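You operate a simulated robot arm through the tools that you are given. There is no shell and no other tool.

You are at the controls of a simulated robot arm. One attempt, no reset.

TASK
Latch the blue lid and refill the strainer: drain shut, inlet open, vent shut once water shows, outlet open.
Fine: both white latches and the drain before the inlet; the outlet last.

Only the result counts: the job must be done as asked and must still hold three seconds after the hand-in. Knocking over, shifting, dropping, spilling or breaking anything else fails it. Lids that push on must go on centred and level and be pressed home; caps that screw on are set level and turned clockwise until they are tight.

THE ROBOT
A 6-joint arm with a two-finger parallel gripper, fixed in place. Base frame: the origin is at the foot of the arm, x ahead of it, y to its left, z up. Readings come in cm, degrees, newtons and seconds.
With the tool pointing down near the work surface it reaches from about 10 to 56 cm from the base axis. Its first joint turns from -66.0 to 66.0 degrees. Payload 2.7 kg.
The TCP is the grasp point between the finger pads, 2.3 cm short of the fingertips. In the tool frame z runs along the fingers and y along their closing line. The gripper opens to 9.4 cm. The fingers are 3.8 cm wide and 1 cm thick; the gripper's body (5.4 by 9.6 cm) begins 3.9 cm behind the TCP.
Orientation is that of the tool frame in the base frame, as a unit quaternion [x, y, z, w]. With the fingers straight down and closing along the base's y, the tool's x points along the base's -x, its y along +y and its z along -z.

THE INTERFACE
- The arm moves only by the tool play_rows. Its argument "moves" is a list of rows, each a list of 3 entries, a list of its own where there are three numbers: the shift along the base's x, y, z in cm, then the turn, a rotation vector about the base's x, y, z in degrees, then the opening, from 0 (shut) to 1 (fully open). In form: [[[dx, dy, dz], [rx, ry, rz], jaw], ...]. A call has 1 to 20 rows; each row is the pose to reach, as a shift and turn from the pose commanded when the call began. A row lasts 0.2 s, in which the tool goes at most 5 cm and 8.6 degrees; a call with a longer step from one row to the next is refused whole, and so is a gripper value outside its range. A pose out of reach is approached as far as the arm can. The call stops where the force on the tool passes 90 N (or 10 N more than at its start, if that is more) or the arm is blocked; 0.2 s more then pass. Each finger travels about 4.5 cm/s and halts on what it meets, pressing with about 25 N; the grip force reading is that of the motor and also rises with nothing between the fingers. The clock runs only during rows and for 0.2 s after the last one: add rows that repeat a pose to give the fingers time. It gives the time, the measured TCP pose, the force on the tool (base axes), the opening and the grip force at its end, in the units of the frame above (readings bear some noise), with the torque about the TCP (base axes, N m) and any sound that the robot's microphone picked up.
- Cameras (640 x 400 px; columns grow to the right, rows downward): "scene" is fixed at [7.3, -43.52, 139.22]; the picture's right is [0.77, -0.63, 0.00], its down [-0.42, -0.51, -0.75] and it looks along [0.47, 0.58, -0.66] (base axes); focal length 285 px, centre (320, 200). "wrist" rides on the gripper at [8.7, 1.6, -7.4] in the tool frame; the picture's right is [-0.18, 0.98, 0.00], its down [-0.58, -0.11, -0.81] and it looks along [-0.79, -0.15, 0.59] (tool axes); focal length 243 px, centre (320, 200). There is no depth. A picture from a camera that has moved, and an enlarged one, comes with that camera's place and axes in the base frame and with its lens.
- grab_frame(camera): a new picture of that camera. No time passes.
- zoom(camera, box): a new picture of the part [left, top, right, bottom] of that camera's present view, enlarged. No time passes.
- close_job(): hands the job in; it is judged then, once.

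Places have to be worked out from the pictures, the camera data and where the tool is seen. Open the gripper and draw the arm clear of the work before you hand the job in, unless the task says otherwise.

The tools are called after "Emit:" as name(argument=value, ...) on one line, values as JSON. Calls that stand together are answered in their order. play_rows: Moves the arm, as the interface text tells. Its arguments: {"type":"object","properties":{"moves":{"type":"array"}},"required":["moves"]} The other tools are called the same way: grab_frame (camera) takes a picture; zoom (camera, box) takes an enlarged picture of a part of a camera's view; close_job () hands the job in.

At the start:

```text
t: 0.0
position: [27.63, 20.18, 114.65]
orientation: [-0.001, 1.0, 0.0, 0.0]
ft_force: [0.1, -0.4, 0.7]
torque: [0.02, 0.03, 0.0]
grip_width: 9.41
grasp_force: 0.2
```

scene: 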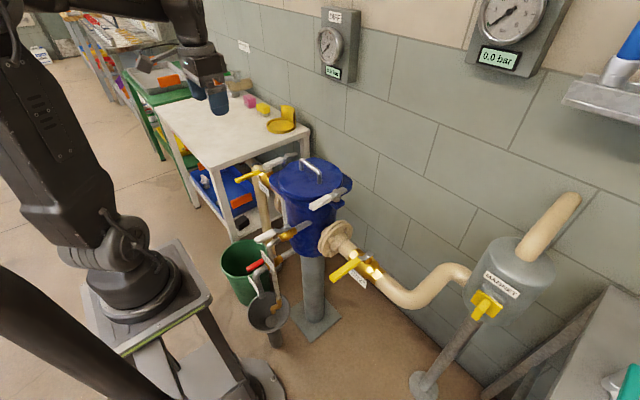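
wrist: 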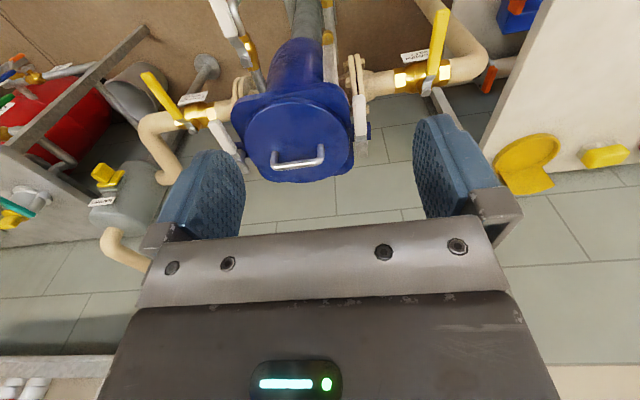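

I'll look closely at the scene before moving anything.

Emit:
zoom(camera="scene", box=[220, 140, 400, 260])

Emit:
zoom(camera="scene", box=[210, 220, 390, 340])

Emit:
zoom(camera="scene", box=[300, 0, 560, 120])

Emit:
zoom(camera="wrist", box=[80, 0, 500, 220])

Emit:
zoom(camera="wrist", box=[200, 0, 400, 190])

```text
3.33 times, centred on (310, 200) of scene
camera zoom: at [7.3, -43.52, 139.22], right [0.77, -0.63, 0.0], down [-0.42, -0.51, -0.75], along [0.47, 0.58, -0.66], focal length 950 px, centre (353, 200)
```

zoom: 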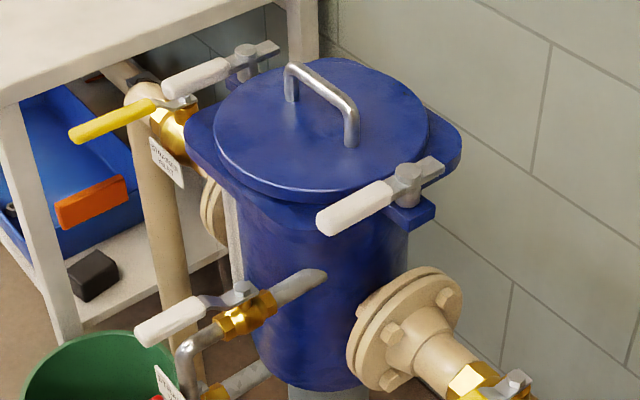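

```text
3.33 times, centred on (300, 280) of scene
camera zoom: at [7.3, -43.52, 139.22], right [0.77, -0.63, 0.0], down [-0.42, -0.51, -0.75], along [0.47, 0.58, -0.66], focal length 950 px, centre (387, -67)
```

zoom: 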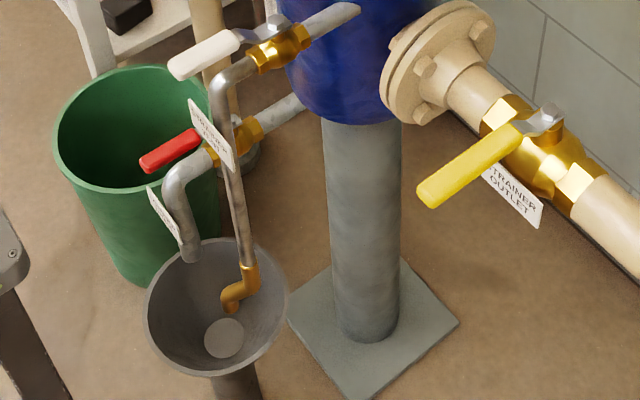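

```text
2.46 times, centred on (430, 60) of scene
camera zoom: at [7.3, -43.52, 139.22], right [0.77, -0.63, 0.0], down [-0.42, -0.51, -0.75], along [0.47, 0.58, -0.66], focal length 702 px, centre (49, 545)
```

zoom: 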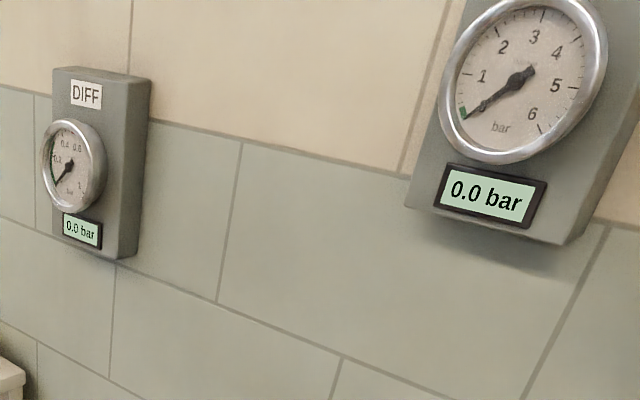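

```text
1.52 times, centred on (290, 110) of wrist
camera zoom: at [19.05, 21.83, 122.1], right [0.18, 0.98, 0.0], down [0.58, -0.11, 0.81], along [0.79, -0.15, -0.59], focal length 370 px, centre (366, 337)
```

zoom: 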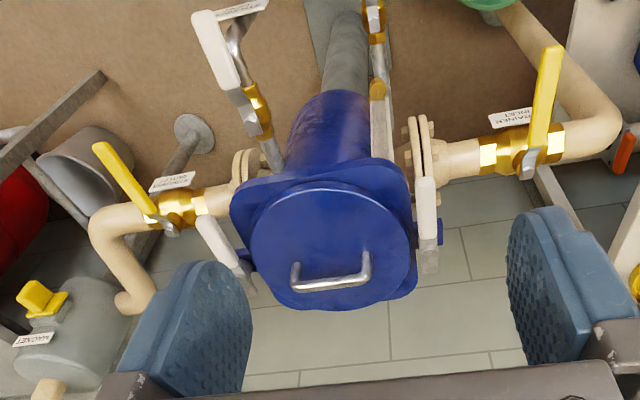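

```text
2.11 times, centred on (300, 95) of wrist
camera zoom: at [19.05, 21.83, 122.1], right [0.18, 0.98, 0.0], down [0.58, -0.11, 0.81], along [0.79, -0.15, -0.59], focal length 511 px, centre (362, 421)
```

zoom: 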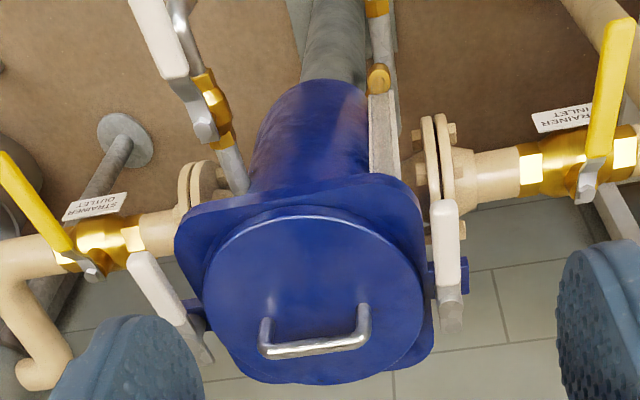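

Emit:
zoom(camera="scene", box=[240, 220, 310, 264])

Emit:
zoom(camera="scene", box=[240, 250, 310, 294])

Emit:
zoom(camera="scene", box=[225, 150, 295, 194])

Emit:
zoom(camera="scene", box=[300, 170, 370, 214])

Emit:
zoom(camera="scene", box=[320, 240, 390, 284])

Emit:
zoom(camera="wrist", box=[190, 0, 290, 70])

Emit:
zoom(camera="wrist", box=[290, 50, 390, 120])

Emit:
zoom(camera="wrist", box=[190, 90, 290, 180])

Emit:
zoom(camera="scene", box=[400, 180, 560, 280])

Emit:
zoom(camera="scene", box=[540, 20, 640, 120])

```text
9.09 times, centred on (275, 242) of scene
camera zoom: at [7.3, -43.52, 139.22], right [0.77, -0.63, 0.0], down [-0.42, -0.51, -0.75], along [0.47, 0.58, -0.66], focal length 2592 px, centre (729, -182)
```

zoom: 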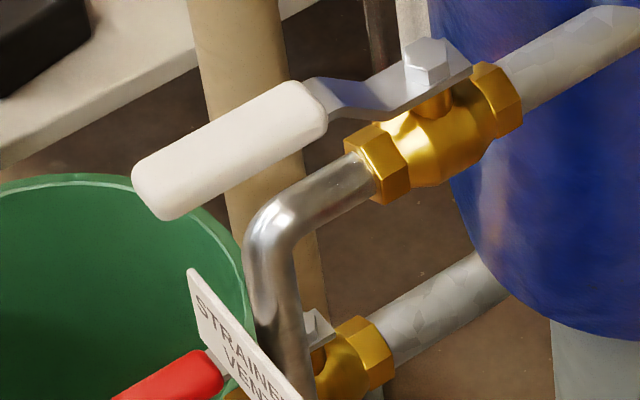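

```text
9.09 times, centred on (275, 272) of scene
camera zoom: at [7.3, -43.52, 139.22], right [0.77, -0.63, 0.0], down [-0.42, -0.51, -0.75], along [0.47, 0.58, -0.66], focal length 2592 px, centre (729, -454)
```

zoom: 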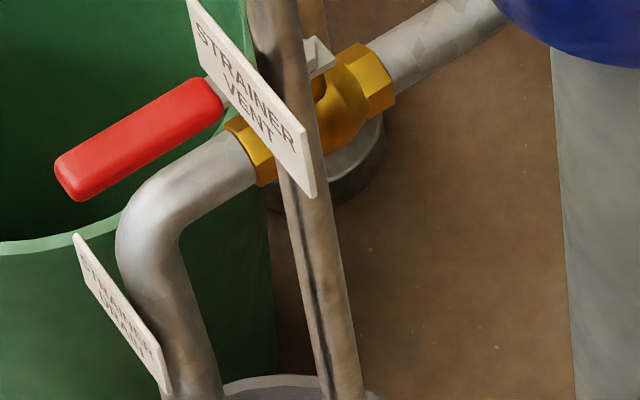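

```text
9.09 times, centred on (260, 172) of scene
camera zoom: at [7.3, -43.52, 139.22], right [0.77, -0.63, 0.0], down [-0.42, -0.51, -0.75], along [0.47, 0.58, -0.66], focal length 2592 px, centre (866, 454)
```

zoom: 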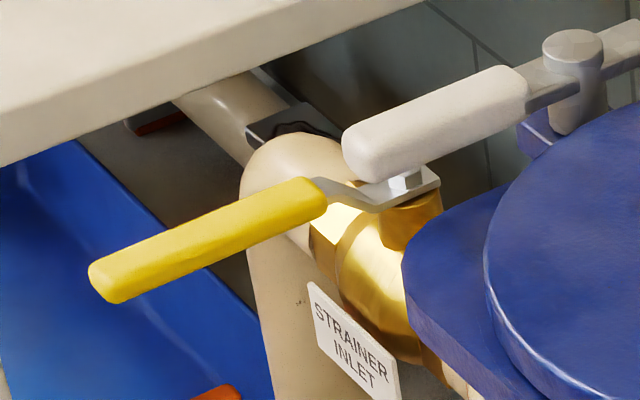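

```text
9.09 times, centred on (335, 192) of scene
camera zoom: at [7.3, -43.52, 139.22], right [0.77, -0.63, 0.0], down [-0.42, -0.51, -0.75], along [0.47, 0.58, -0.66], focal length 2592 px, centre (184, 273)
```

zoom: 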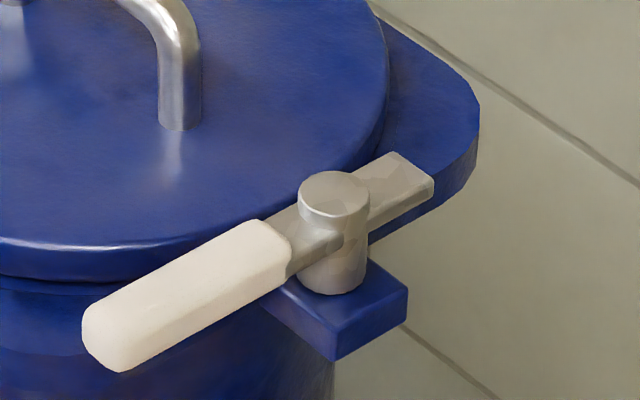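

```text
9.09 times, centred on (355, 262) of scene
camera zoom: at [7.3, -43.52, 139.22], right [0.77, -0.63, 0.0], down [-0.42, -0.51, -0.75], along [0.47, 0.58, -0.66], focal length 2592 px, centre (2, -364)
```

zoom: 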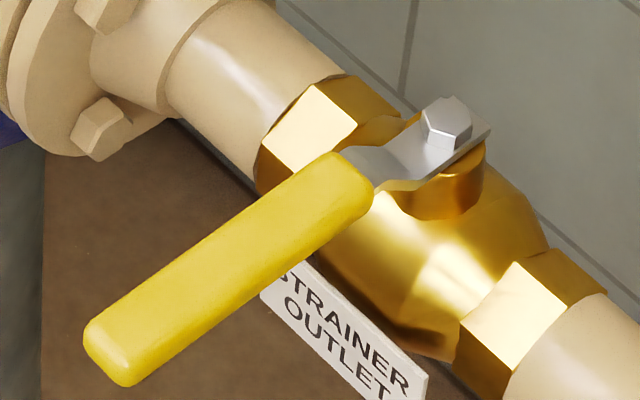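

```text
5.71 times, centred on (240, 35) of wrist
camera zoom: at [19.05, 21.83, 122.1], right [0.18, 0.98, 0.0], down [0.58, -0.11, 0.81], along [0.79, -0.15, -0.59], focal length 1386 px, centre (777, 1143)
```

zoom: 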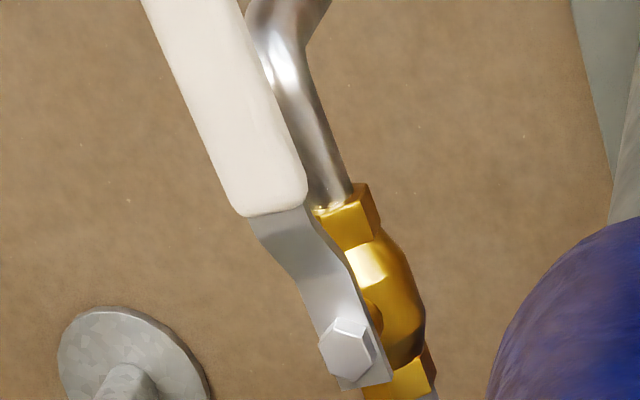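

```text
5.71 times, centred on (340, 85) of wrist
camera zoom: at [19.05, 21.83, 122.1], right [0.18, 0.98, 0.0], down [0.58, -0.11, 0.81], along [0.79, -0.15, -0.59], focal length 1386 px, centre (206, 857)
```

zoom: 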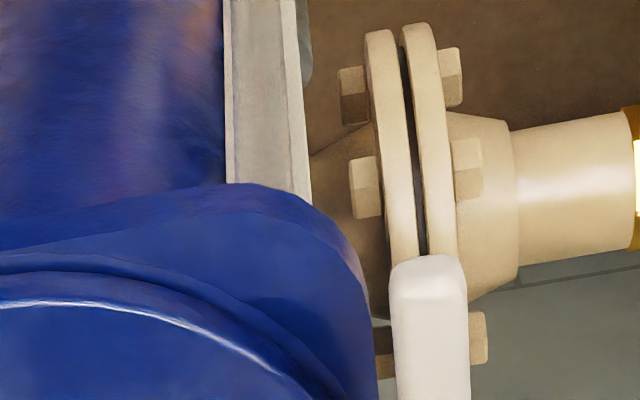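

```text
4.44 times, centred on (240, 135) of wrist
camera zoom: at [19.05, 21.83, 122.1], right [0.18, 0.98, 0.0], down [0.58, -0.11, 0.81], along [0.79, -0.15, -0.59], focal length 1078 px, centre (676, 489)
```

zoom: 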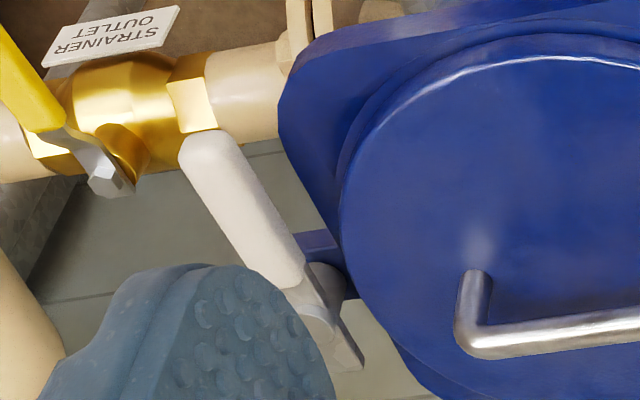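

```text
4.00 times, centred on (480, 230) of scene
camera zoom: at [7.3, -43.52, 139.22], right [0.77, -0.63, 0.0], down [-0.42, -0.51, -0.75], along [0.47, 0.58, -0.66], focal length 1140 px, centre (-320, 80)
```

zoom: 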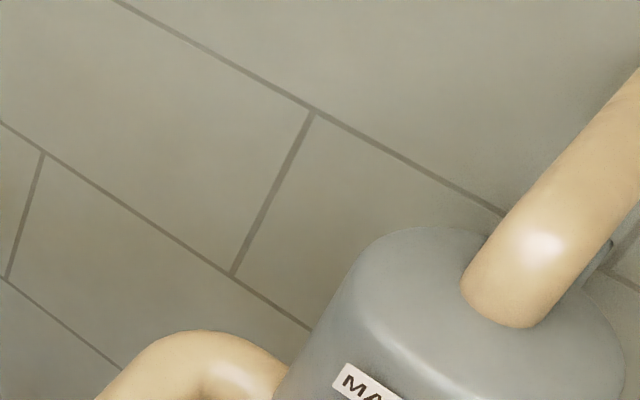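

```text
4.00 times, centred on (590, 70) of scene
camera zoom: at [7.3, -43.52, 139.22], right [0.77, -0.63, 0.0], down [-0.42, -0.51, -0.75], along [0.47, 0.58, -0.66], focal length 1140 px, centre (-760, 720)
```

zoom: 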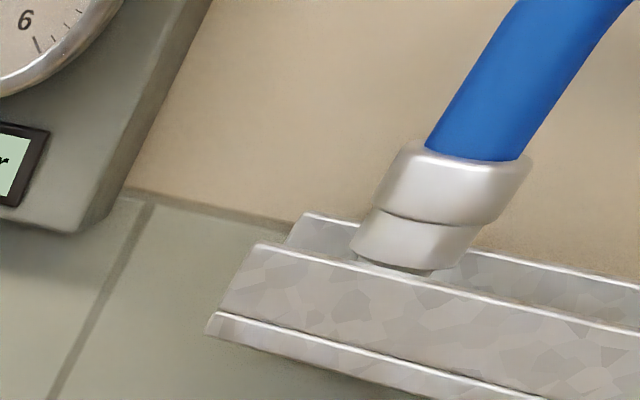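

The two latches stand parallel to the lid's edge, so they are open. The vent and drain handles lie along their pipes (open), and the inlet and outlet handles lie across theirs (shut). I estimate the near (-y) latch pivot at about (48.9, 0.5, 88.5) with its handle pointing to -x, so I'll move the wrist camera nearer to check.

Emit:
play_rows(moves=[[[1, -4, -1], [0, 0, 0], 1], [[2, -8, -2], [0, 0, 0], 1], [[3, -12, -4], [0, 0, 0], 1], [[4, -16, -6], [0, 0, 0], 0.6], [[5, -20, -8], [0, 0, 0], 0.5], [[5, -20, -8], [0, 0, 0], 0.5]])

Emit:
grab_frame(camera="wrist")

Emit:
grab_frame(camera="scene")

```text
t: 1.4
position: [32.69, 0.51, 106.58]
orientation: [-0.001, 1.0, 0.0, 0.001]
ft_force: [-0.2, -0.6, -0.2]
torque: [-0.02, -0.03, 0.0]
grip_width: 4.71
grasp_force: 0.1
```

```text
taken
camera wrist: at [24.01, 1.97, 114.16], right [0.18, 0.98, 0.0], down [0.58, -0.11, 0.81], along [0.79, -0.15, -0.59], focal length 243 px, centre (320, 200)
```

wrist: 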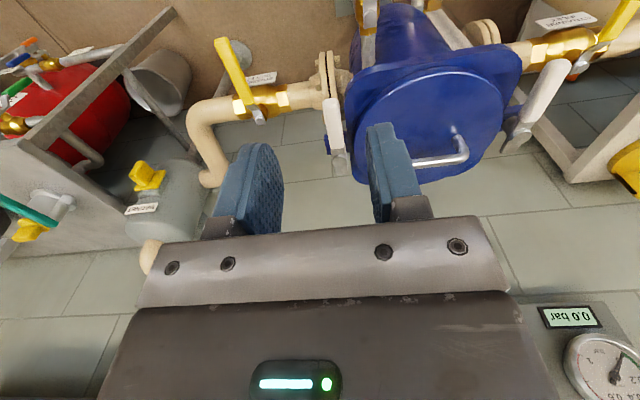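

```text
taken
```

scene: 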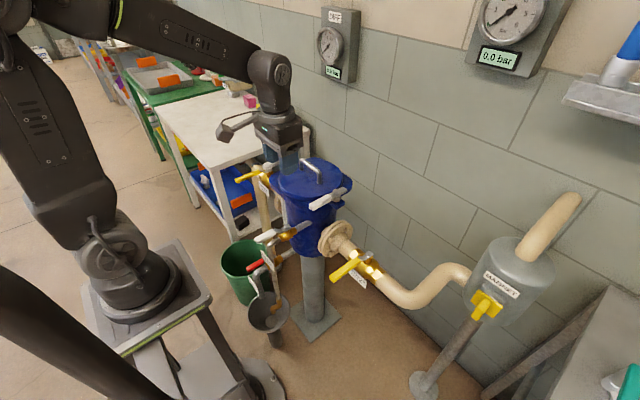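

Emit:
zoom(camera="wrist", box=[290, 60, 390, 190])

Emit:
zoom(camera="wrist", box=[440, 0, 640, 170])

```text
3.08 times, centred on (340, 125) of wrist
camera zoom: at [24.01, 1.97, 114.16], right [0.18, 0.98, 0.0], down [0.58, -0.11, 0.81], along [0.79, -0.15, -0.59], focal length 746 px, centre (258, 431)
```

zoom: 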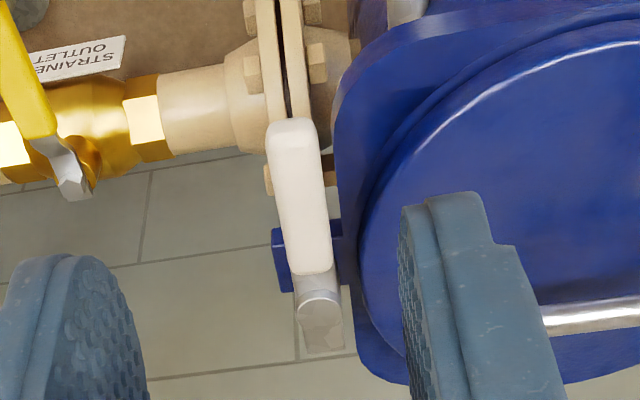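

```text
2.35 times, centred on (540, 85) of wrist
camera zoom: at [24.01, 1.97, 114.16], right [0.18, 0.98, 0.0], down [0.58, -0.11, 0.81], along [0.79, -0.15, -0.59], focal length 571 px, centre (-198, 471)
```

zoom: 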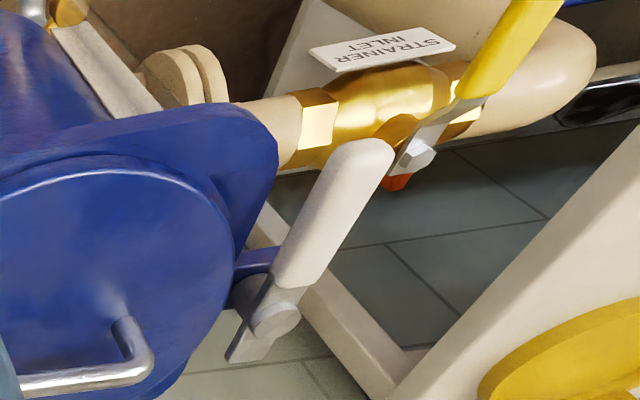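

The near latch measures post top ≈ (48.8, 0.2, 89) and handle x 40.2–47 at y≈0.2, z≈88. The toe is about 3.6 cm long, so a 90° turn with the handle going to -y puts it over the lid edge. I'll go above the handle first, then check.

Emit:
play_rows(moves=[[[3, 0, -3], [0, 0, 0], 0.5], [[6, 0, -6], [0, 0, 0], 0.5], [[8, 0, -9], [0, 0, 0], 0.5], [[9.8, -0.1, -11.5], [0, 0, 0], 0.5], [[9.8, -0.1, -13], [0, 0, 0], 0.5], [[9.8, -0.1, -13], [0, 0, 0], 0.5]])

Emit:
grab_frame(camera="wrist")

Emit:
zoom(camera="scene", box=[250, 130, 390, 220])

```text
t: 2.8
position: [42.62, 0.11, 93.62]
orientation: [0.0, 1.0, 0.0, 0.001]
ft_force: [-0.1, -1.0, 0.5]
torque: [0.01, 0.0, -0.02]
grip_width: 4.71
grasp_force: 0.0
```

```text
taken
camera wrist: at [33.94, 1.8, 101.16], right [0.18, 0.98, 0.0], down [0.58, -0.11, 0.81], along [0.79, -0.15, -0.59], focal length 243 px, centre (320, 200)
```

wrist: 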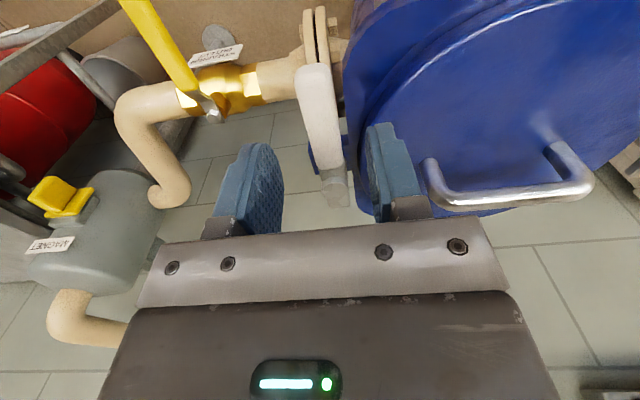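

```text
4.44 times, centred on (320, 175) of scene
camera zoom: at [7.31, -43.52, 139.22], right [0.77, -0.63, 0.0], down [-0.42, -0.51, -0.75], along [0.47, 0.58, -0.66], focal length 1267 px, centre (320, 311)
```

zoom: 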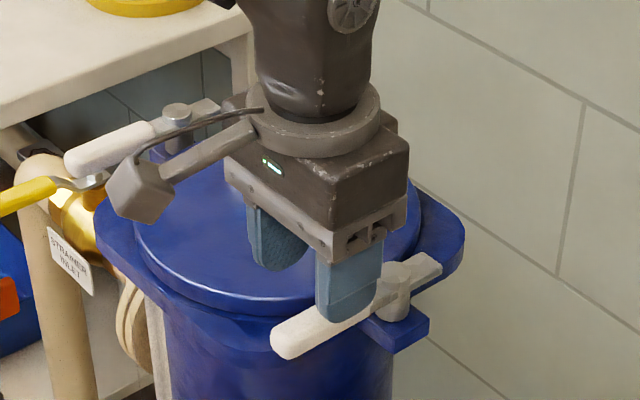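

The pads straddle the handle, with y well centred. I'll narrow the jaw to stay off the lid rim, go down and close to measure the handle.

Emit:
play_rows(moves=[[[-0.4, 0, 0], [0, 0, 0], 0.34], [[-0.4, 0, 0], [0, 0, 0], 0.34], [[-0.4, 0, -1.5], [0, 0, 0], 0.34], [[-0.4, 0, -3], [0, 0, 0], 0.34], [[-0.4, 0, -4.7], [0, 0, 0], 0.34], [[-0.4, 0, -4.7], [0, 0, 0], 0.34]])

Emit:
grab_frame(camera="wrist")

Emit:
zoom(camera="scene", box=[250, 130, 390, 220])

```text
t: 4.2
position: [42.21, 0.16, 88.81]
orientation: [-0.001, 1.0, 0.001, 0.0]
ft_force: [-0.8, 0.0, -0.1]
torque: [0.0, -0.01, -0.03]
grip_width: 3.21
grasp_force: 0.1
```

```text
taken
camera wrist: at [33.5, 1.65, 96.36], right [0.18, 0.98, 0.0], down [0.58, -0.11, 0.81], along [0.79, -0.15, -0.59], focal length 243 px, centre (320, 200)
```

wrist: 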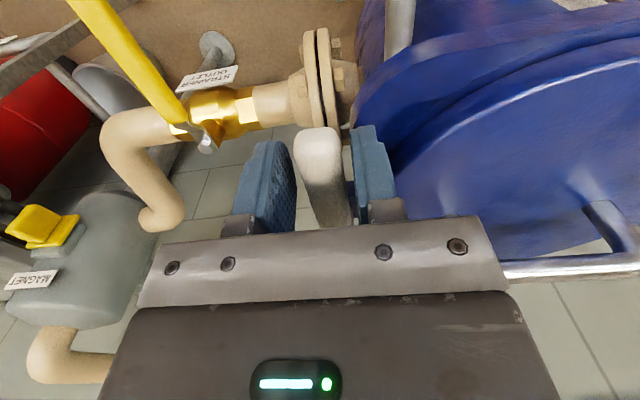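

```text
4.44 times, centred on (320, 175) of scene
camera zoom: at [7.3, -43.52, 139.22], right [0.77, -0.63, 0.0], down [-0.42, -0.51, -0.75], along [0.47, 0.58, -0.66], focal length 1267 px, centre (320, 311)
```

zoom: 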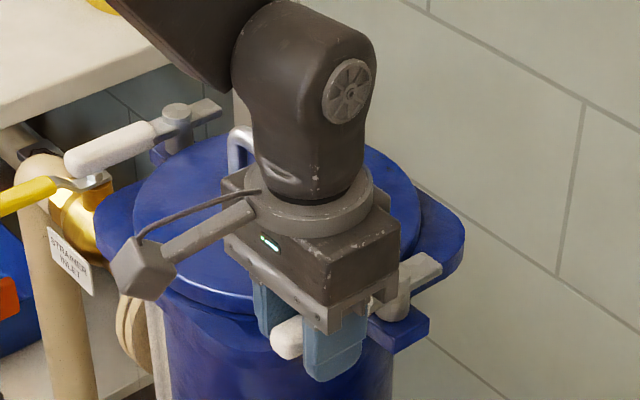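

The handle sits between the pads. I'll close to measure its width and grip.

Emit:
play_rows(moves=[[[0, 0, 0], [0, 0, 0], 0.22], [[0, 0, 0], [0, 0, 0], 0.15], [[0, 0, 0], [0, 0, 0], 0.15]])

```text
t: 5.0
position: [42.24, 0.17, 88.78]
orientation: [-0.003, 1.0, 0.001, -0.001]
ft_force: [0.7, 15.2, -4.6]
torque: [0.13, 0.27, 1.06]
grip_width: 1.98
grasp_force: 45.0
```

The handle is about 2.0 cm wide. I'll loosen to 2.2 cm so it is caged, not clamped, and turn it counter-clockwise about the pivot for the first 30°.

Emit:
play_rows(moves=[[[0, 0, 0], [0, 0, 0], 0.235], [[0.04, -0.68, 0], [0, 0, 6], 0.235], [[0.14, -1.36, 0], [0, 0, 12], 0.235], [[0.32, -2.02, 0], [0, 0, 18], 0.235], [[0.57, -2.66, 0], [0, 0, 24], 0.235], [[0.88, -3.28, 0], [0, 0, 30], 0.235]])

Emit:
grab_frame(camera="wrist")

Emit:
zoom(camera="scene", box=[250, 130, 390, 220])

```text
t: 6.4
position: [43.07, -3.15, 88.9]
orientation: [-0.261, 0.965, 0.0, 0.0]
ft_force: [-0.3, -0.5, -0.3]
torque: [0.0, -0.01, -0.02]
grip_width: 2.21
grasp_force: 0.0
```

```text
taken
camera wrist: at [34.71, -6.15, 96.41], right [-0.34, 0.94, 0.0], down [0.56, 0.2, 0.81], along [0.76, 0.27, -0.59], focal length 243 px, centre (320, 200)
```

wrist: 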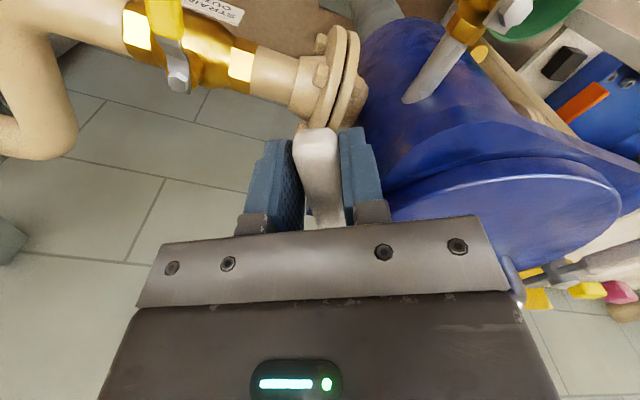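

```text
4.44 times, centred on (320, 175) of scene
camera zoom: at [7.3, -43.52, 139.22], right [0.77, -0.63, 0.0], down [-0.42, -0.51, -0.75], along [0.47, 0.58, -0.66], focal length 1267 px, centre (320, 311)
```

zoom: 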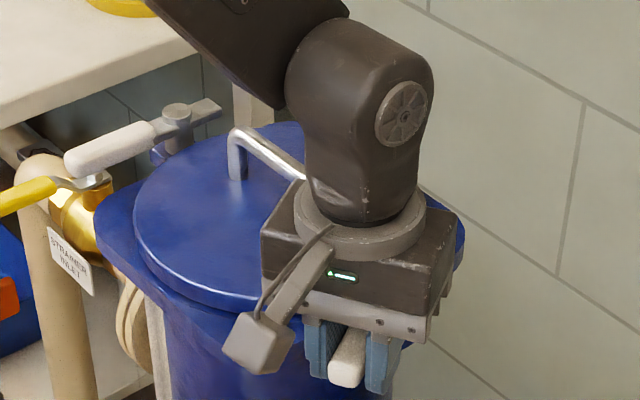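

It turns freely. I'll carry on to about 92°, where it should meet its stop.

Emit:
play_rows(moves=[[[0.51, -0.76, 0], [0, 0, 8], 0.235], [[1.12, -1.44, 0], [0, 0, 16], 0.235], [[1.82, -2.02, 0], [0, 0, 24], 0.235], [[2.6, -2.51, 0], [0, 0, 32], 0.235], [[3.43, -2.88, 0], [0, 0, 40], 0.235], [[4.31, -3.13, 0], [0, 0, 48], 0.235], [[5.21, -3.26, 0], [0, 0, 56], 0.235], [[5.9, -3.27, 0], [0, 0, 62], 0.235]])

Emit:
grab_frame(camera="wrist")

Emit:
zoom(camera="scene", box=[250, 130, 390, 220])

```text
t: 8.2
position: [48.86, -6.38, 88.88]
orientation: [0.72, -0.694, 0.0, 0.0]
ft_force: [0.4, 0.9, 0.1]
torque: [-0.03, -0.02, -0.01]
grip_width: 2.23
grasp_force: 0.5
```

```text
taken
camera wrist: at [47.62, -15.18, 96.42], right [-0.99, 0.15, 0.0], down [0.09, 0.58, 0.81], along [0.12, 0.8, -0.59], focal length 243 px, centre (320, 200)
```

wrist: 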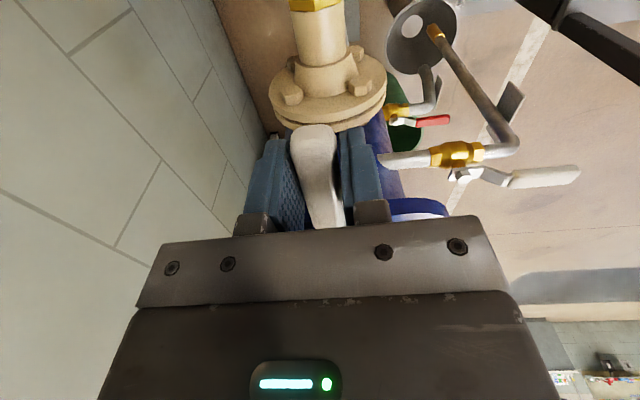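

```text
4.44 times, centred on (320, 175) of scene
camera zoom: at [7.31, -43.52, 139.22], right [0.77, -0.63, 0.0], down [-0.42, -0.51, -0.75], along [0.47, 0.58, -0.66], focal length 1267 px, centre (320, 311)
```

zoom: 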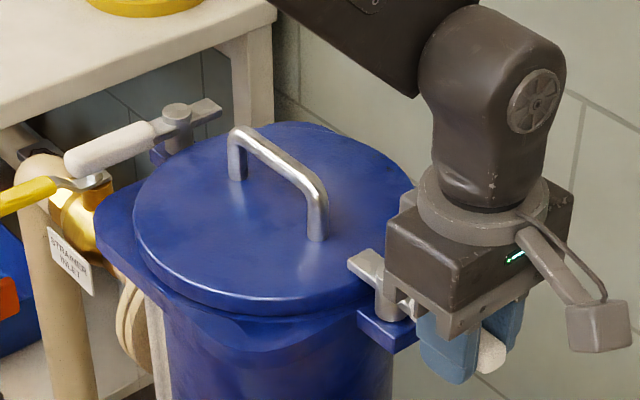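

The toe now sits over the lid. I'll push a little further to see whether there is a stop.

Emit:
play_rows(moves=[[[0.35, 0, 0], [0, 0, 3], 0.235], [[0.7, 0.03, 0], [0, 0, 6], 0.235], [[0.7, 0.03, 0], [0, 0, 6], 0.235]])

Emit:
zoom(camera="scene", box=[300, 160, 390, 220])

```text
t: 9.0
position: [49.36, -6.52, 88.87]
orientation: [0.755, -0.656, -0.004, 0.001]
ft_force: [-21.3, 2.2, 1.0]
torque: [0.11, 0.04, -0.48]
grip_width: 3.11
grasp_force: 10.7
```

```text
6.67 times, centred on (345, 190) of scene
camera zoom: at [7.25, -43.52, 139.22], right [0.77, -0.63, 0.0], down [-0.42, -0.51, -0.75], along [0.47, 0.58, -0.66], focal length 1900 px, centre (153, 267)
```

zoom: 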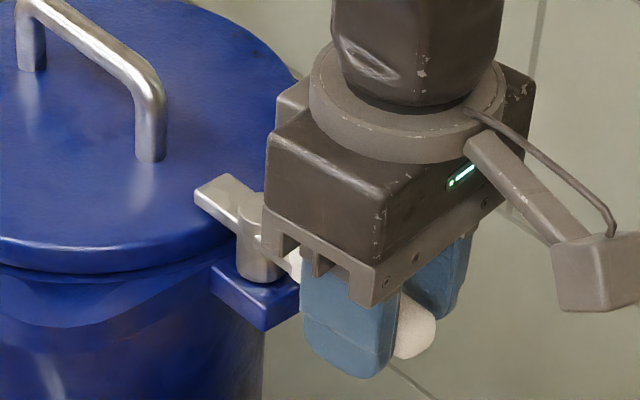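

It has hit its stop at 90° with the toe over the lid (21 N), so the first latch is done. I'll release, lift, unwind the wrist and move above the second latch, whose pivot I estimate at (48.9, 24.0).

Emit:
play_rows(moves=[[[-0.6, 0, 0], [0, 0, -6], 0.3], [[-0.7, 0, 0], [0, 0, -6], 0.42], [[-0.7, 0, 4], [0, 0, -6], 0.42], [[-0.7, 0, 8.5], [0, 0, -6], 0.42], [[-1.2, 2, 9], [0, 0, -14], 0.42], [[-1.7, 4.5, 9], [0, 0, -22], 0.42], [[-2.2, 7, 9], [0, 0, -30], 0.42], [[-2.7, 9.5, 9], [0, 0, -38], 0.42], [[-3.2, 12, 9], [0, 0, -46], 0.42], [[-3.7, 15, 9], [0, 0, -54], 0.42], [[-4.2, 18, 9], [0, 0, -62], 0.42], [[-4.7, 21, 9], [0, 0, -70], 0.42], [[-5.2, 24, 9], [0, 0, -78], 0.42], [[-5.7, 27, 9], [0, 0, -86], 0.4], [[-6.2, 29, 9], [0, 0, -92], 0.36], [[-6.7, 30.3, 8], [0, 0, -98], 0.3], [[-6.7, 30.3, 7], [0, 0, -98], 0.3], [[-6.7, 30.3, 7], [0, 0, -98], 0.3]])

Emit:
grab_frame(camera="wrist")

Emit:
zoom(camera="scene", box=[230, 110, 390, 220])

```text
t: 12.8
position: [42.93, 23.76, 95.82]
orientation: [0.0, 1.0, -0.001, 0.0]
ft_force: [-0.4, -0.5, 0.6]
torque: [0.0, 0.0, -0.01]
grip_width: 2.82
grasp_force: 0.1
```

```text
taken
camera wrist: at [34.17, 25.4, 103.28], right [0.18, 0.98, 0.0], down [0.58, -0.11, 0.81], along [0.79, -0.15, -0.59], focal length 243 px, centre (320, 200)
```

wrist: 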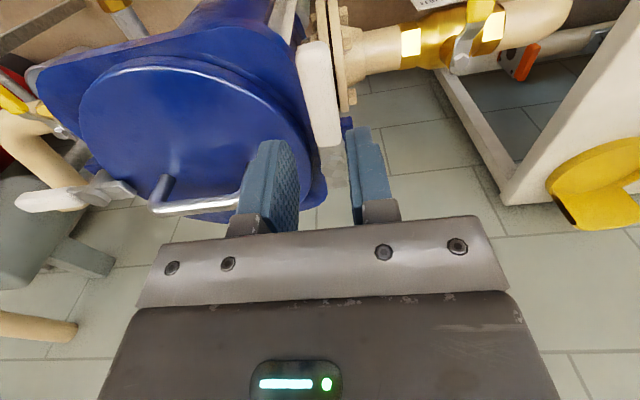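

```text
3.64 times, centred on (310, 165) of scene
camera zoom: at [7.3, -43.52, 139.22], right [0.77, -0.63, 0.0], down [-0.42, -0.51, -0.75], along [0.47, 0.58, -0.66], focal length 1037 px, centre (356, 327)
```

zoom: 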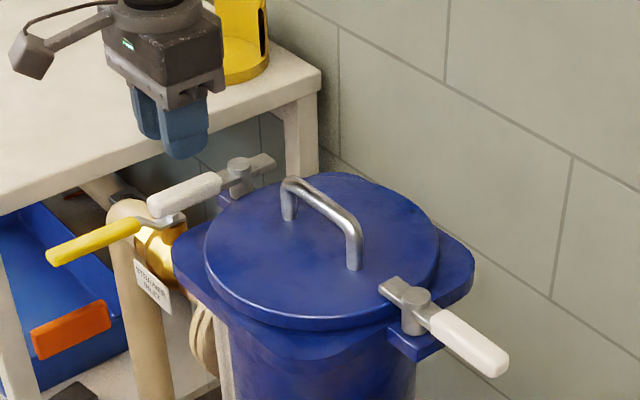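

The first latch is clearly across the lid, and the second pivot is confirmed at (48.8, 24.0). I'll descend over its handle.

Emit:
play_rows(moves=[[[0, 0.2, -2], [0, 0, 0], 0.3], [[0, 0.2, -4.5], [0, 0, 0], 0.3], [[0, 0.2, -6.7], [0, 0, 0], 0.3], [[0, 0.2, -6.7], [0, 0, 0], 0.3], [[0, 0.2, -6.7], [0, 0, 0], 0.235]])

Emit:
grab_frame(camera="wrist")

Emit:
zoom(camera="scene", box=[230, 110, 390, 220])

```text
t: 14.0
position: [42.89, 23.98, 89.22]
orientation: [-0.001, 1.0, 0.0, 0.0]
ft_force: [0.3, -1.7, -1.0]
torque: [0.03, 0.04, -0.04]
grip_width: 2.28
grasp_force: 0.6
```

```text
taken
camera wrist: at [34.25, 25.61, 96.74], right [0.18, 0.98, 0.0], down [0.58, -0.11, 0.81], along [0.79, -0.15, -0.59], focal length 243 px, centre (320, 200)
```

wrist: 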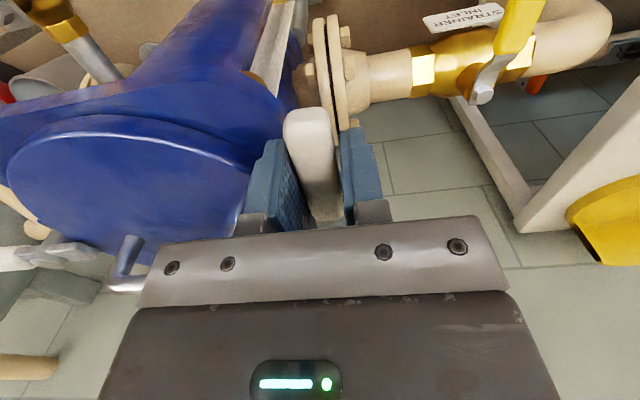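

```text
3.64 times, centred on (310, 165) of scene
camera zoom: at [7.31, -43.53, 139.22], right [0.77, -0.63, 0.0], down [-0.42, -0.51, -0.75], along [0.47, 0.58, -0.66], focal length 1037 px, centre (356, 327)
```

zoom: 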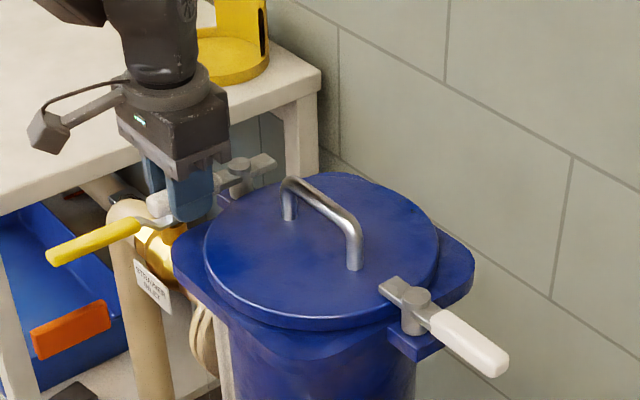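

It is caged. I'll turn it clockwise to 80°, sliding slightly inward to stay within reach.

Emit:
play_rows(moves=[[[0.11, 0.81, 0], [0, 0, -8], 0.235], [[0.37, 1.57, 0], [0, 0, -16], 0.235], [[0.73, 2.28, 0], [0, 0, -24], 0.235], [[1.19, 2.91, 0], [0, 0, -32], 0.235], [[1.71, 3.47, 0], [0, 0, -40], 0.235], [[2.3, 3.94, 0], [0, 0, -48], 0.235], [[2.94, 4.31, 0], [0, 0, -56], 0.235], [[3.61, 4.58, 0], [0, 0, -64], 0.235], [[4.3, 4.76, 0], [0, 0, -72], 0.235], [[5.0, 4.83, 0], [0, 0, -80], 0.235]])

Emit:
grab_frame(camera="wrist")

Emit:
zoom(camera="scene", box=[230, 110, 390, 220])

```text
t: 16.2
position: [47.93, 28.92, 89.11]
orientation: [0.643, 0.766, -0.001, 0.0]
ft_force: [0.0, 0.0, -0.4]
torque: [0.0, 0.02, 0.02]
grip_width: 2.23
grasp_force: 0.1
```

```text
taken
camera wrist: at [48.04, 37.78, 96.6], right [1.0, -0.01, 0.0], down [-0.01, -0.59, 0.81], along [-0.01, -0.81, -0.59], focal length 243 px, centre (320, 200)
```

wrist: 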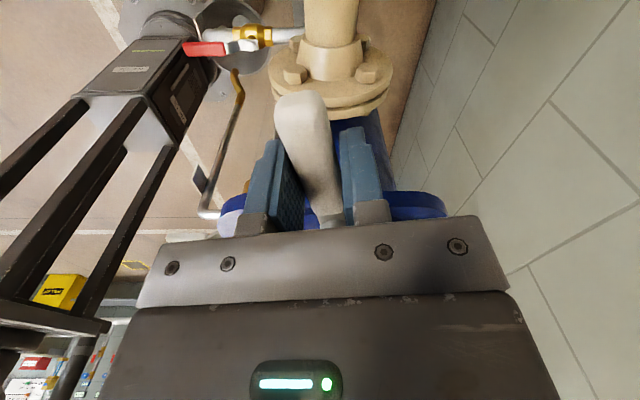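

```text
3.64 times, centred on (310, 165) of scene
camera zoom: at [7.3, -43.52, 139.22], right [0.77, -0.63, 0.0], down [-0.42, -0.51, -0.75], along [0.47, 0.58, -0.66], focal length 1037 px, centre (356, 327)
```

zoom: 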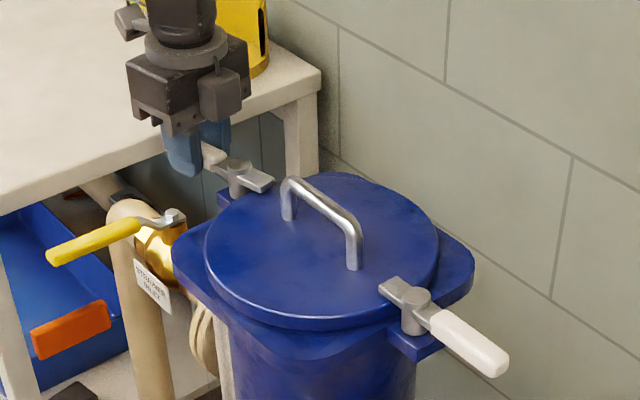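

Emit:
play_rows(moves=[[[0.7, -0.03, 0], [0, 0, -8], 0.235], [[1.2, -0.05, 0], [0, 0, -14], 0.235], [[1.5, -0.05, 0], [0, 0, -17], 0.235], [[1.5, -0.05, 0], [0, 0, -17], 0.235]])

Emit:
zoom(camera="scene", box=[230, 110, 390, 220])

```text
t: 17.2
position: [49.35, 28.82, 89.03]
orientation: [0.749, 0.663, -0.002, 0.0]
ft_force: [-17.6, -5.4, 1.5]
torque: [-0.17, 0.1, 0.42]
grip_width: 2.92
grasp_force: 8.9
```

```text
3.64 times, centred on (310, 165) of scene
camera zoom: at [7.26, -43.54, 139.22], right [0.77, -0.63, 0.0], down [-0.42, -0.51, -0.75], along [0.47, 0.58, -0.66], focal length 1037 px, centre (356, 327)
```

zoom: 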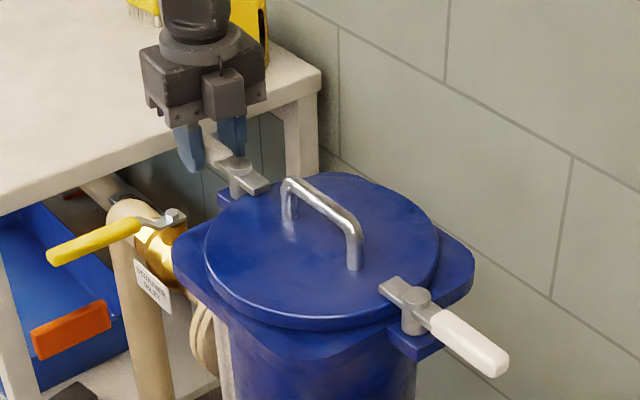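

The second latch is on its stop too. I'll release, lift and draw back above the drain area to look at the red handle.

Emit:
play_rows(moves=[[[-0.6, 0, 0], [0, 0, 6], 0.3], [[-0.7, 0, 0], [0, 0, 7], 0.42], [[-0.7, 0, 4], [0, 0, 7], 0.42], [[-0.7, 0, 8], [0, 0, 7], 0.42], [[-2.5, -0.5, 8], [0, 0, 15], 0.42], [[-5, -1, 8], [0, 0, 23], 0.42], [[-7.5, -2, 8], [0, 0, 31], 0.42], [[-10, -3, 8], [0, 0, 39], 0.42], [[-12.5, -4, 8], [0, 0, 47], 0.42], [[-15, -5, 8], [0, 0, 55], 0.42], [[-17.5, -6, 8], [0, 0, 63], 0.42], [[-20, -7, 8], [0, 0, 71], 0.42], [[-22.5, -8, 7], [0, 0, 79], 0.42], [[-25, -8.5, 5], [0, 0, 87], 0.42], [[-27, -9, 3], [0, 0, 93], 0.42], [[-28, -9, 1], [0, 0, 97], 0.42], [[-28, -9, 0], [0, 0, 97], 0.42]])

Emit:
grab_frame(camera="wrist")

Emit:
grab_frame(camera="scene")

```text
t: 20.8
position: [21.41, 19.84, 89.27]
orientation: [-0.002, 1.0, 0.0, 0.001]
ft_force: [0.3, -0.3, -0.5]
torque: [0.03, -0.01, -0.01]
grip_width: 3.96
grasp_force: 0.0
```

```text
taken
camera wrist: at [12.75, 21.45, 96.77], right [0.18, 0.98, 0.0], down [0.58, -0.11, 0.81], along [0.79, -0.15, -0.59], focal length 243 px, centre (320, 200)
```

wrist: 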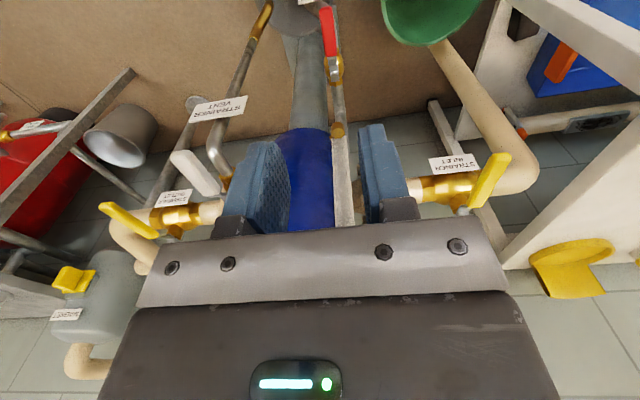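

```text
taken
```

scene: 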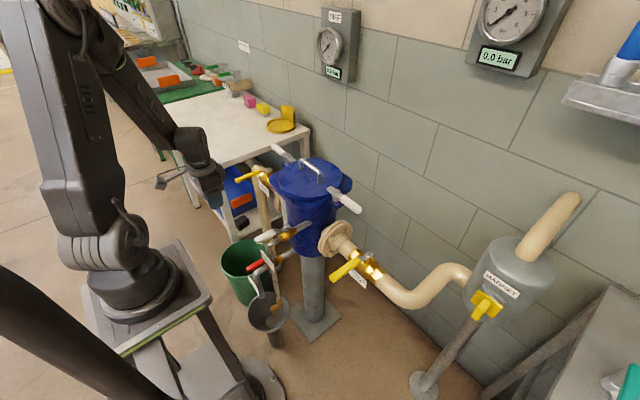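

Emit:
zoom(camera="wrist", box=[240, 0, 400, 110])

Emit:
zoom(camera="scene", box=[220, 130, 380, 230])

Emit:
zoom(camera="scene", box=[210, 220, 330, 300])

```text
3.64 times, centred on (320, 55) of wrist
camera zoom: at [12.75, 21.45, 96.77], right [0.18, 0.98, 0.0], down [0.58, -0.11, 0.81], along [0.79, -0.15, -0.59], focal length 882 px, centre (320, 727)
```

zoom: 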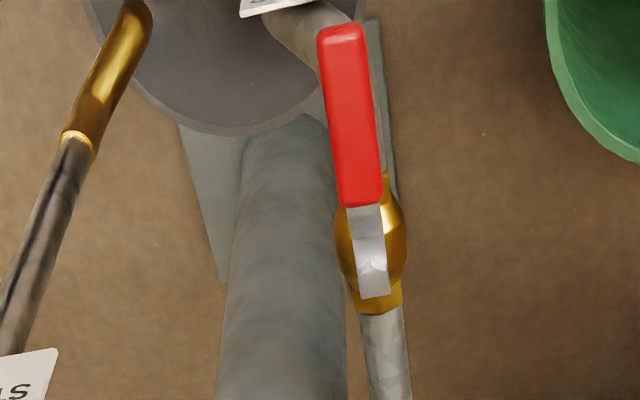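

```text
4.00 times, centred on (300, 180) of scene
camera zoom: at [7.3, -43.52, 139.22], right [0.77, -0.63, 0.0], down [-0.42, -0.51, -0.75], along [0.47, 0.58, -0.66], focal length 1140 px, centre (400, 280)
```

zoom: 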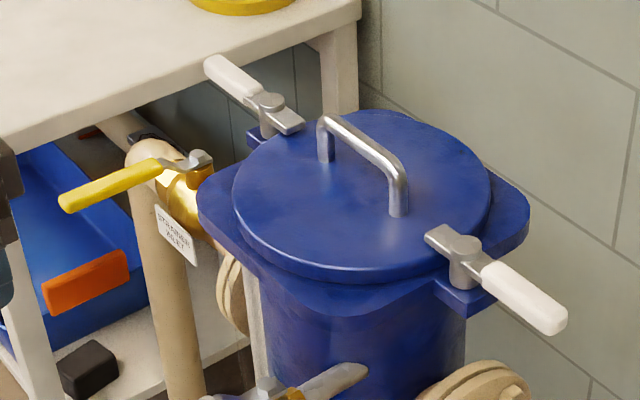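

```text
5.00 times, centred on (270, 260) of scene
camera zoom: at [7.3, -43.52, 139.22], right [0.77, -0.63, 0.0], down [-0.42, -0.51, -0.75], along [0.47, 0.58, -0.66], focal length 1425 px, centre (570, -100)
```

zoom: 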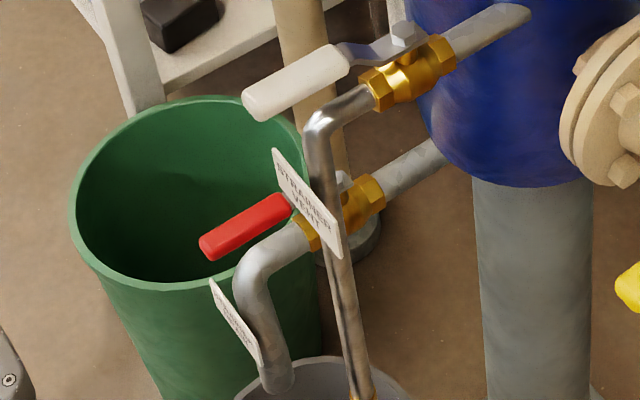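

Both latches lie across the lid. The drain stem works out at about (36.5, 19.9, 50.5) with the red handle running to x≈25.7 at y≈20. I'll go down in stages above the outer end of the red handle.

Emit:
play_rows(moves=[[[2, 0.1, -2], [0, 0, 0], 0.4], [[4, 0.1, -5], [0, 0, 0], 0.4], [[6, 0.1, -9], [0, 0, 0], 0.4], [[6.2, 0.1, -13], [0, 0, 0], 0.4], [[6.2, 0.1, -17], [0, 0, 0], 0.4], [[6.2, 0.1, -21], [0, 0, 0], 0.4], [[6.2, 0.1, -25], [0, 0, 0], 0.4], [[6.2, 0.1, -28], [0, 0, 0], 0.36], [[6.2, 0.1, -28], [0, 0, 0], 0.36]])

Emit:
grab_frame(camera="wrist")

Emit:
grab_frame(camera="scene")

```text
t: 22.8
position: [27.64, 19.94, 61.09]
orientation: [0.0, 1.0, 0.0, 0.001]
ft_force: [-1.0, -0.3, -0.5]
torque: [0.0, 0.0, 0.03]
grip_width: 3.39
grasp_force: 0.0
```

```text
taken
camera wrist: at [18.95, 21.52, 68.61], right [0.18, 0.98, 0.0], down [0.58, -0.11, 0.81], along [0.79, -0.15, -0.59], focal length 243 px, centre (320, 200)
```

wrist: 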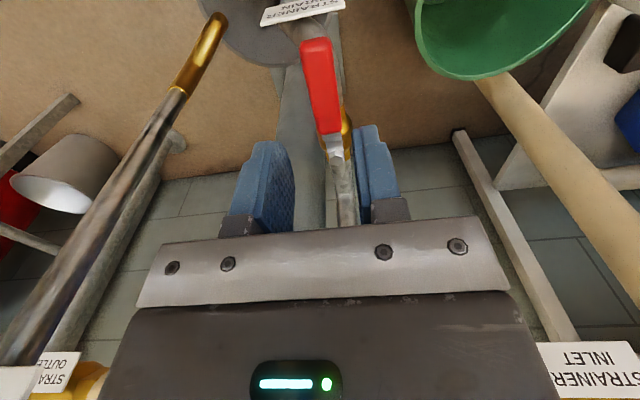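

```text
taken
```

scene: 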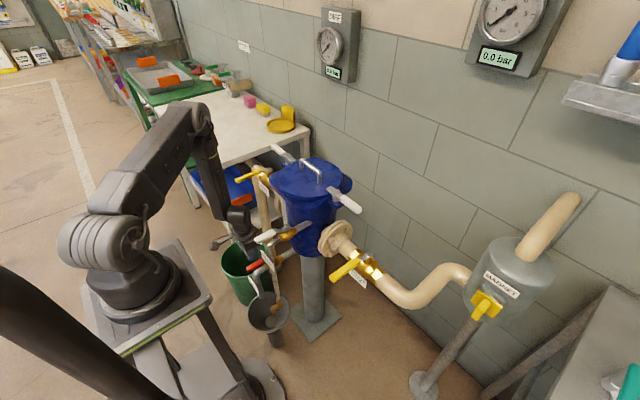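

The red handle is centred between the fingers, at about z 52. I'll descend to TCP z≈53 so the tips end just above the pipe.

Emit:
play_rows(moves=[[[0, 0.1, -3], [0, 0, 0], 0.34], [[0, 0.1, -6], [0, 0, 0], 0.34], [[0, 0.1, -7.5], [0, 0, 0], 0.34], [[0, 0.1, -8.1], [0, 0, 0], 0.34], [[0, 0.1, -8.1], [0, 0, 0], 0.34]])

Emit:
grab_frame(camera="wrist")

Emit:
zoom(camera="scene", box=[210, 200, 330, 300])

```text
t: 24.0
position: [27.58, 20.03, 53.0]
orientation: [0.0, 1.0, 0.0, 0.001]
ft_force: [0.4, -0.7, 0.6]
torque: [0.0, 0.0, 0.02]
grip_width: 3.2
grasp_force: 0.1
```

```text
taken
camera wrist: at [18.96, 21.7, 60.6], right [0.18, 0.98, 0.0], down [0.58, -0.11, 0.81], along [0.79, -0.15, -0.59], focal length 243 px, centre (320, 200)
```

wrist: 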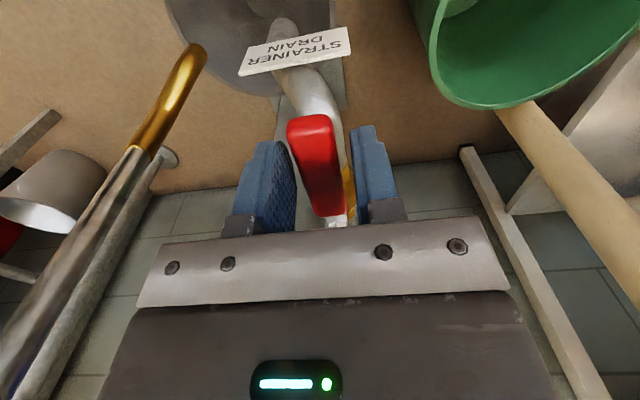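

```text
4.00 times, centred on (270, 250) of scene
camera zoom: at [7.3, -43.52, 139.22], right [0.77, -0.63, 0.0], down [-0.42, -0.51, -0.75], along [0.47, 0.58, -0.66], focal length 1140 px, centre (520, 0)
```

zoom: 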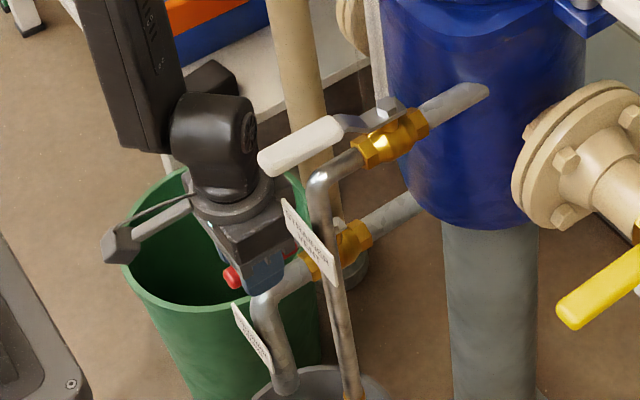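

The handle lies between the pads. I'll test the standard closing direction (clockwise, towards +y) by 16° and read the force.

Emit:
play_rows(moves=[[[0, 0, 0], [0, 0, 0], 0.24], [[0, 0, 0], [0, 0, 0], 0.24], [[0.02, 0.59, 0], [0, 0, -4], 0.24], [[0.08, 1.17, 0], [0, 0, -8], 0.24], [[0.18, 1.75, 0], [0, 0, -12], 0.24], [[0.33, 2.32, 0], [0, 0, -16], 0.24]])

Emit:
grab_frame(camera="wrist")

```text
t: 25.4
position: [28.04, 22.41, 53.08]
orientation: [0.139, 0.99, 0.0, 0.0]
ft_force: [-1.2, -1.6, -0.3]
torque: [-0.03, 0.03, -0.05]
grip_width: 2.32
grasp_force: 0.5
```

```text
taken
camera wrist: at [20.06, 26.41, 60.66], right [0.45, 0.89, 0.0], down [0.53, -0.27, 0.81], along [0.72, -0.36, -0.59], focal length 243 px, centre (320, 200)
```

wrist: 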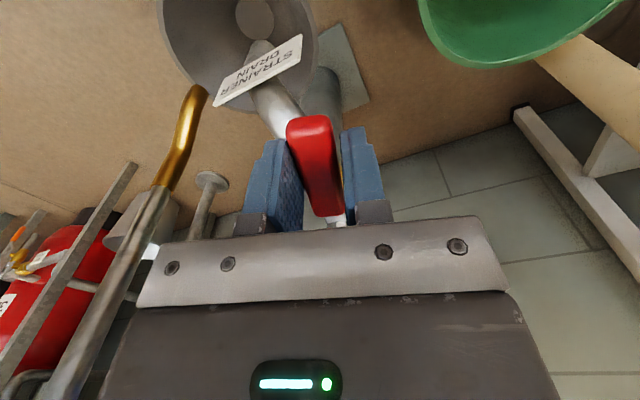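

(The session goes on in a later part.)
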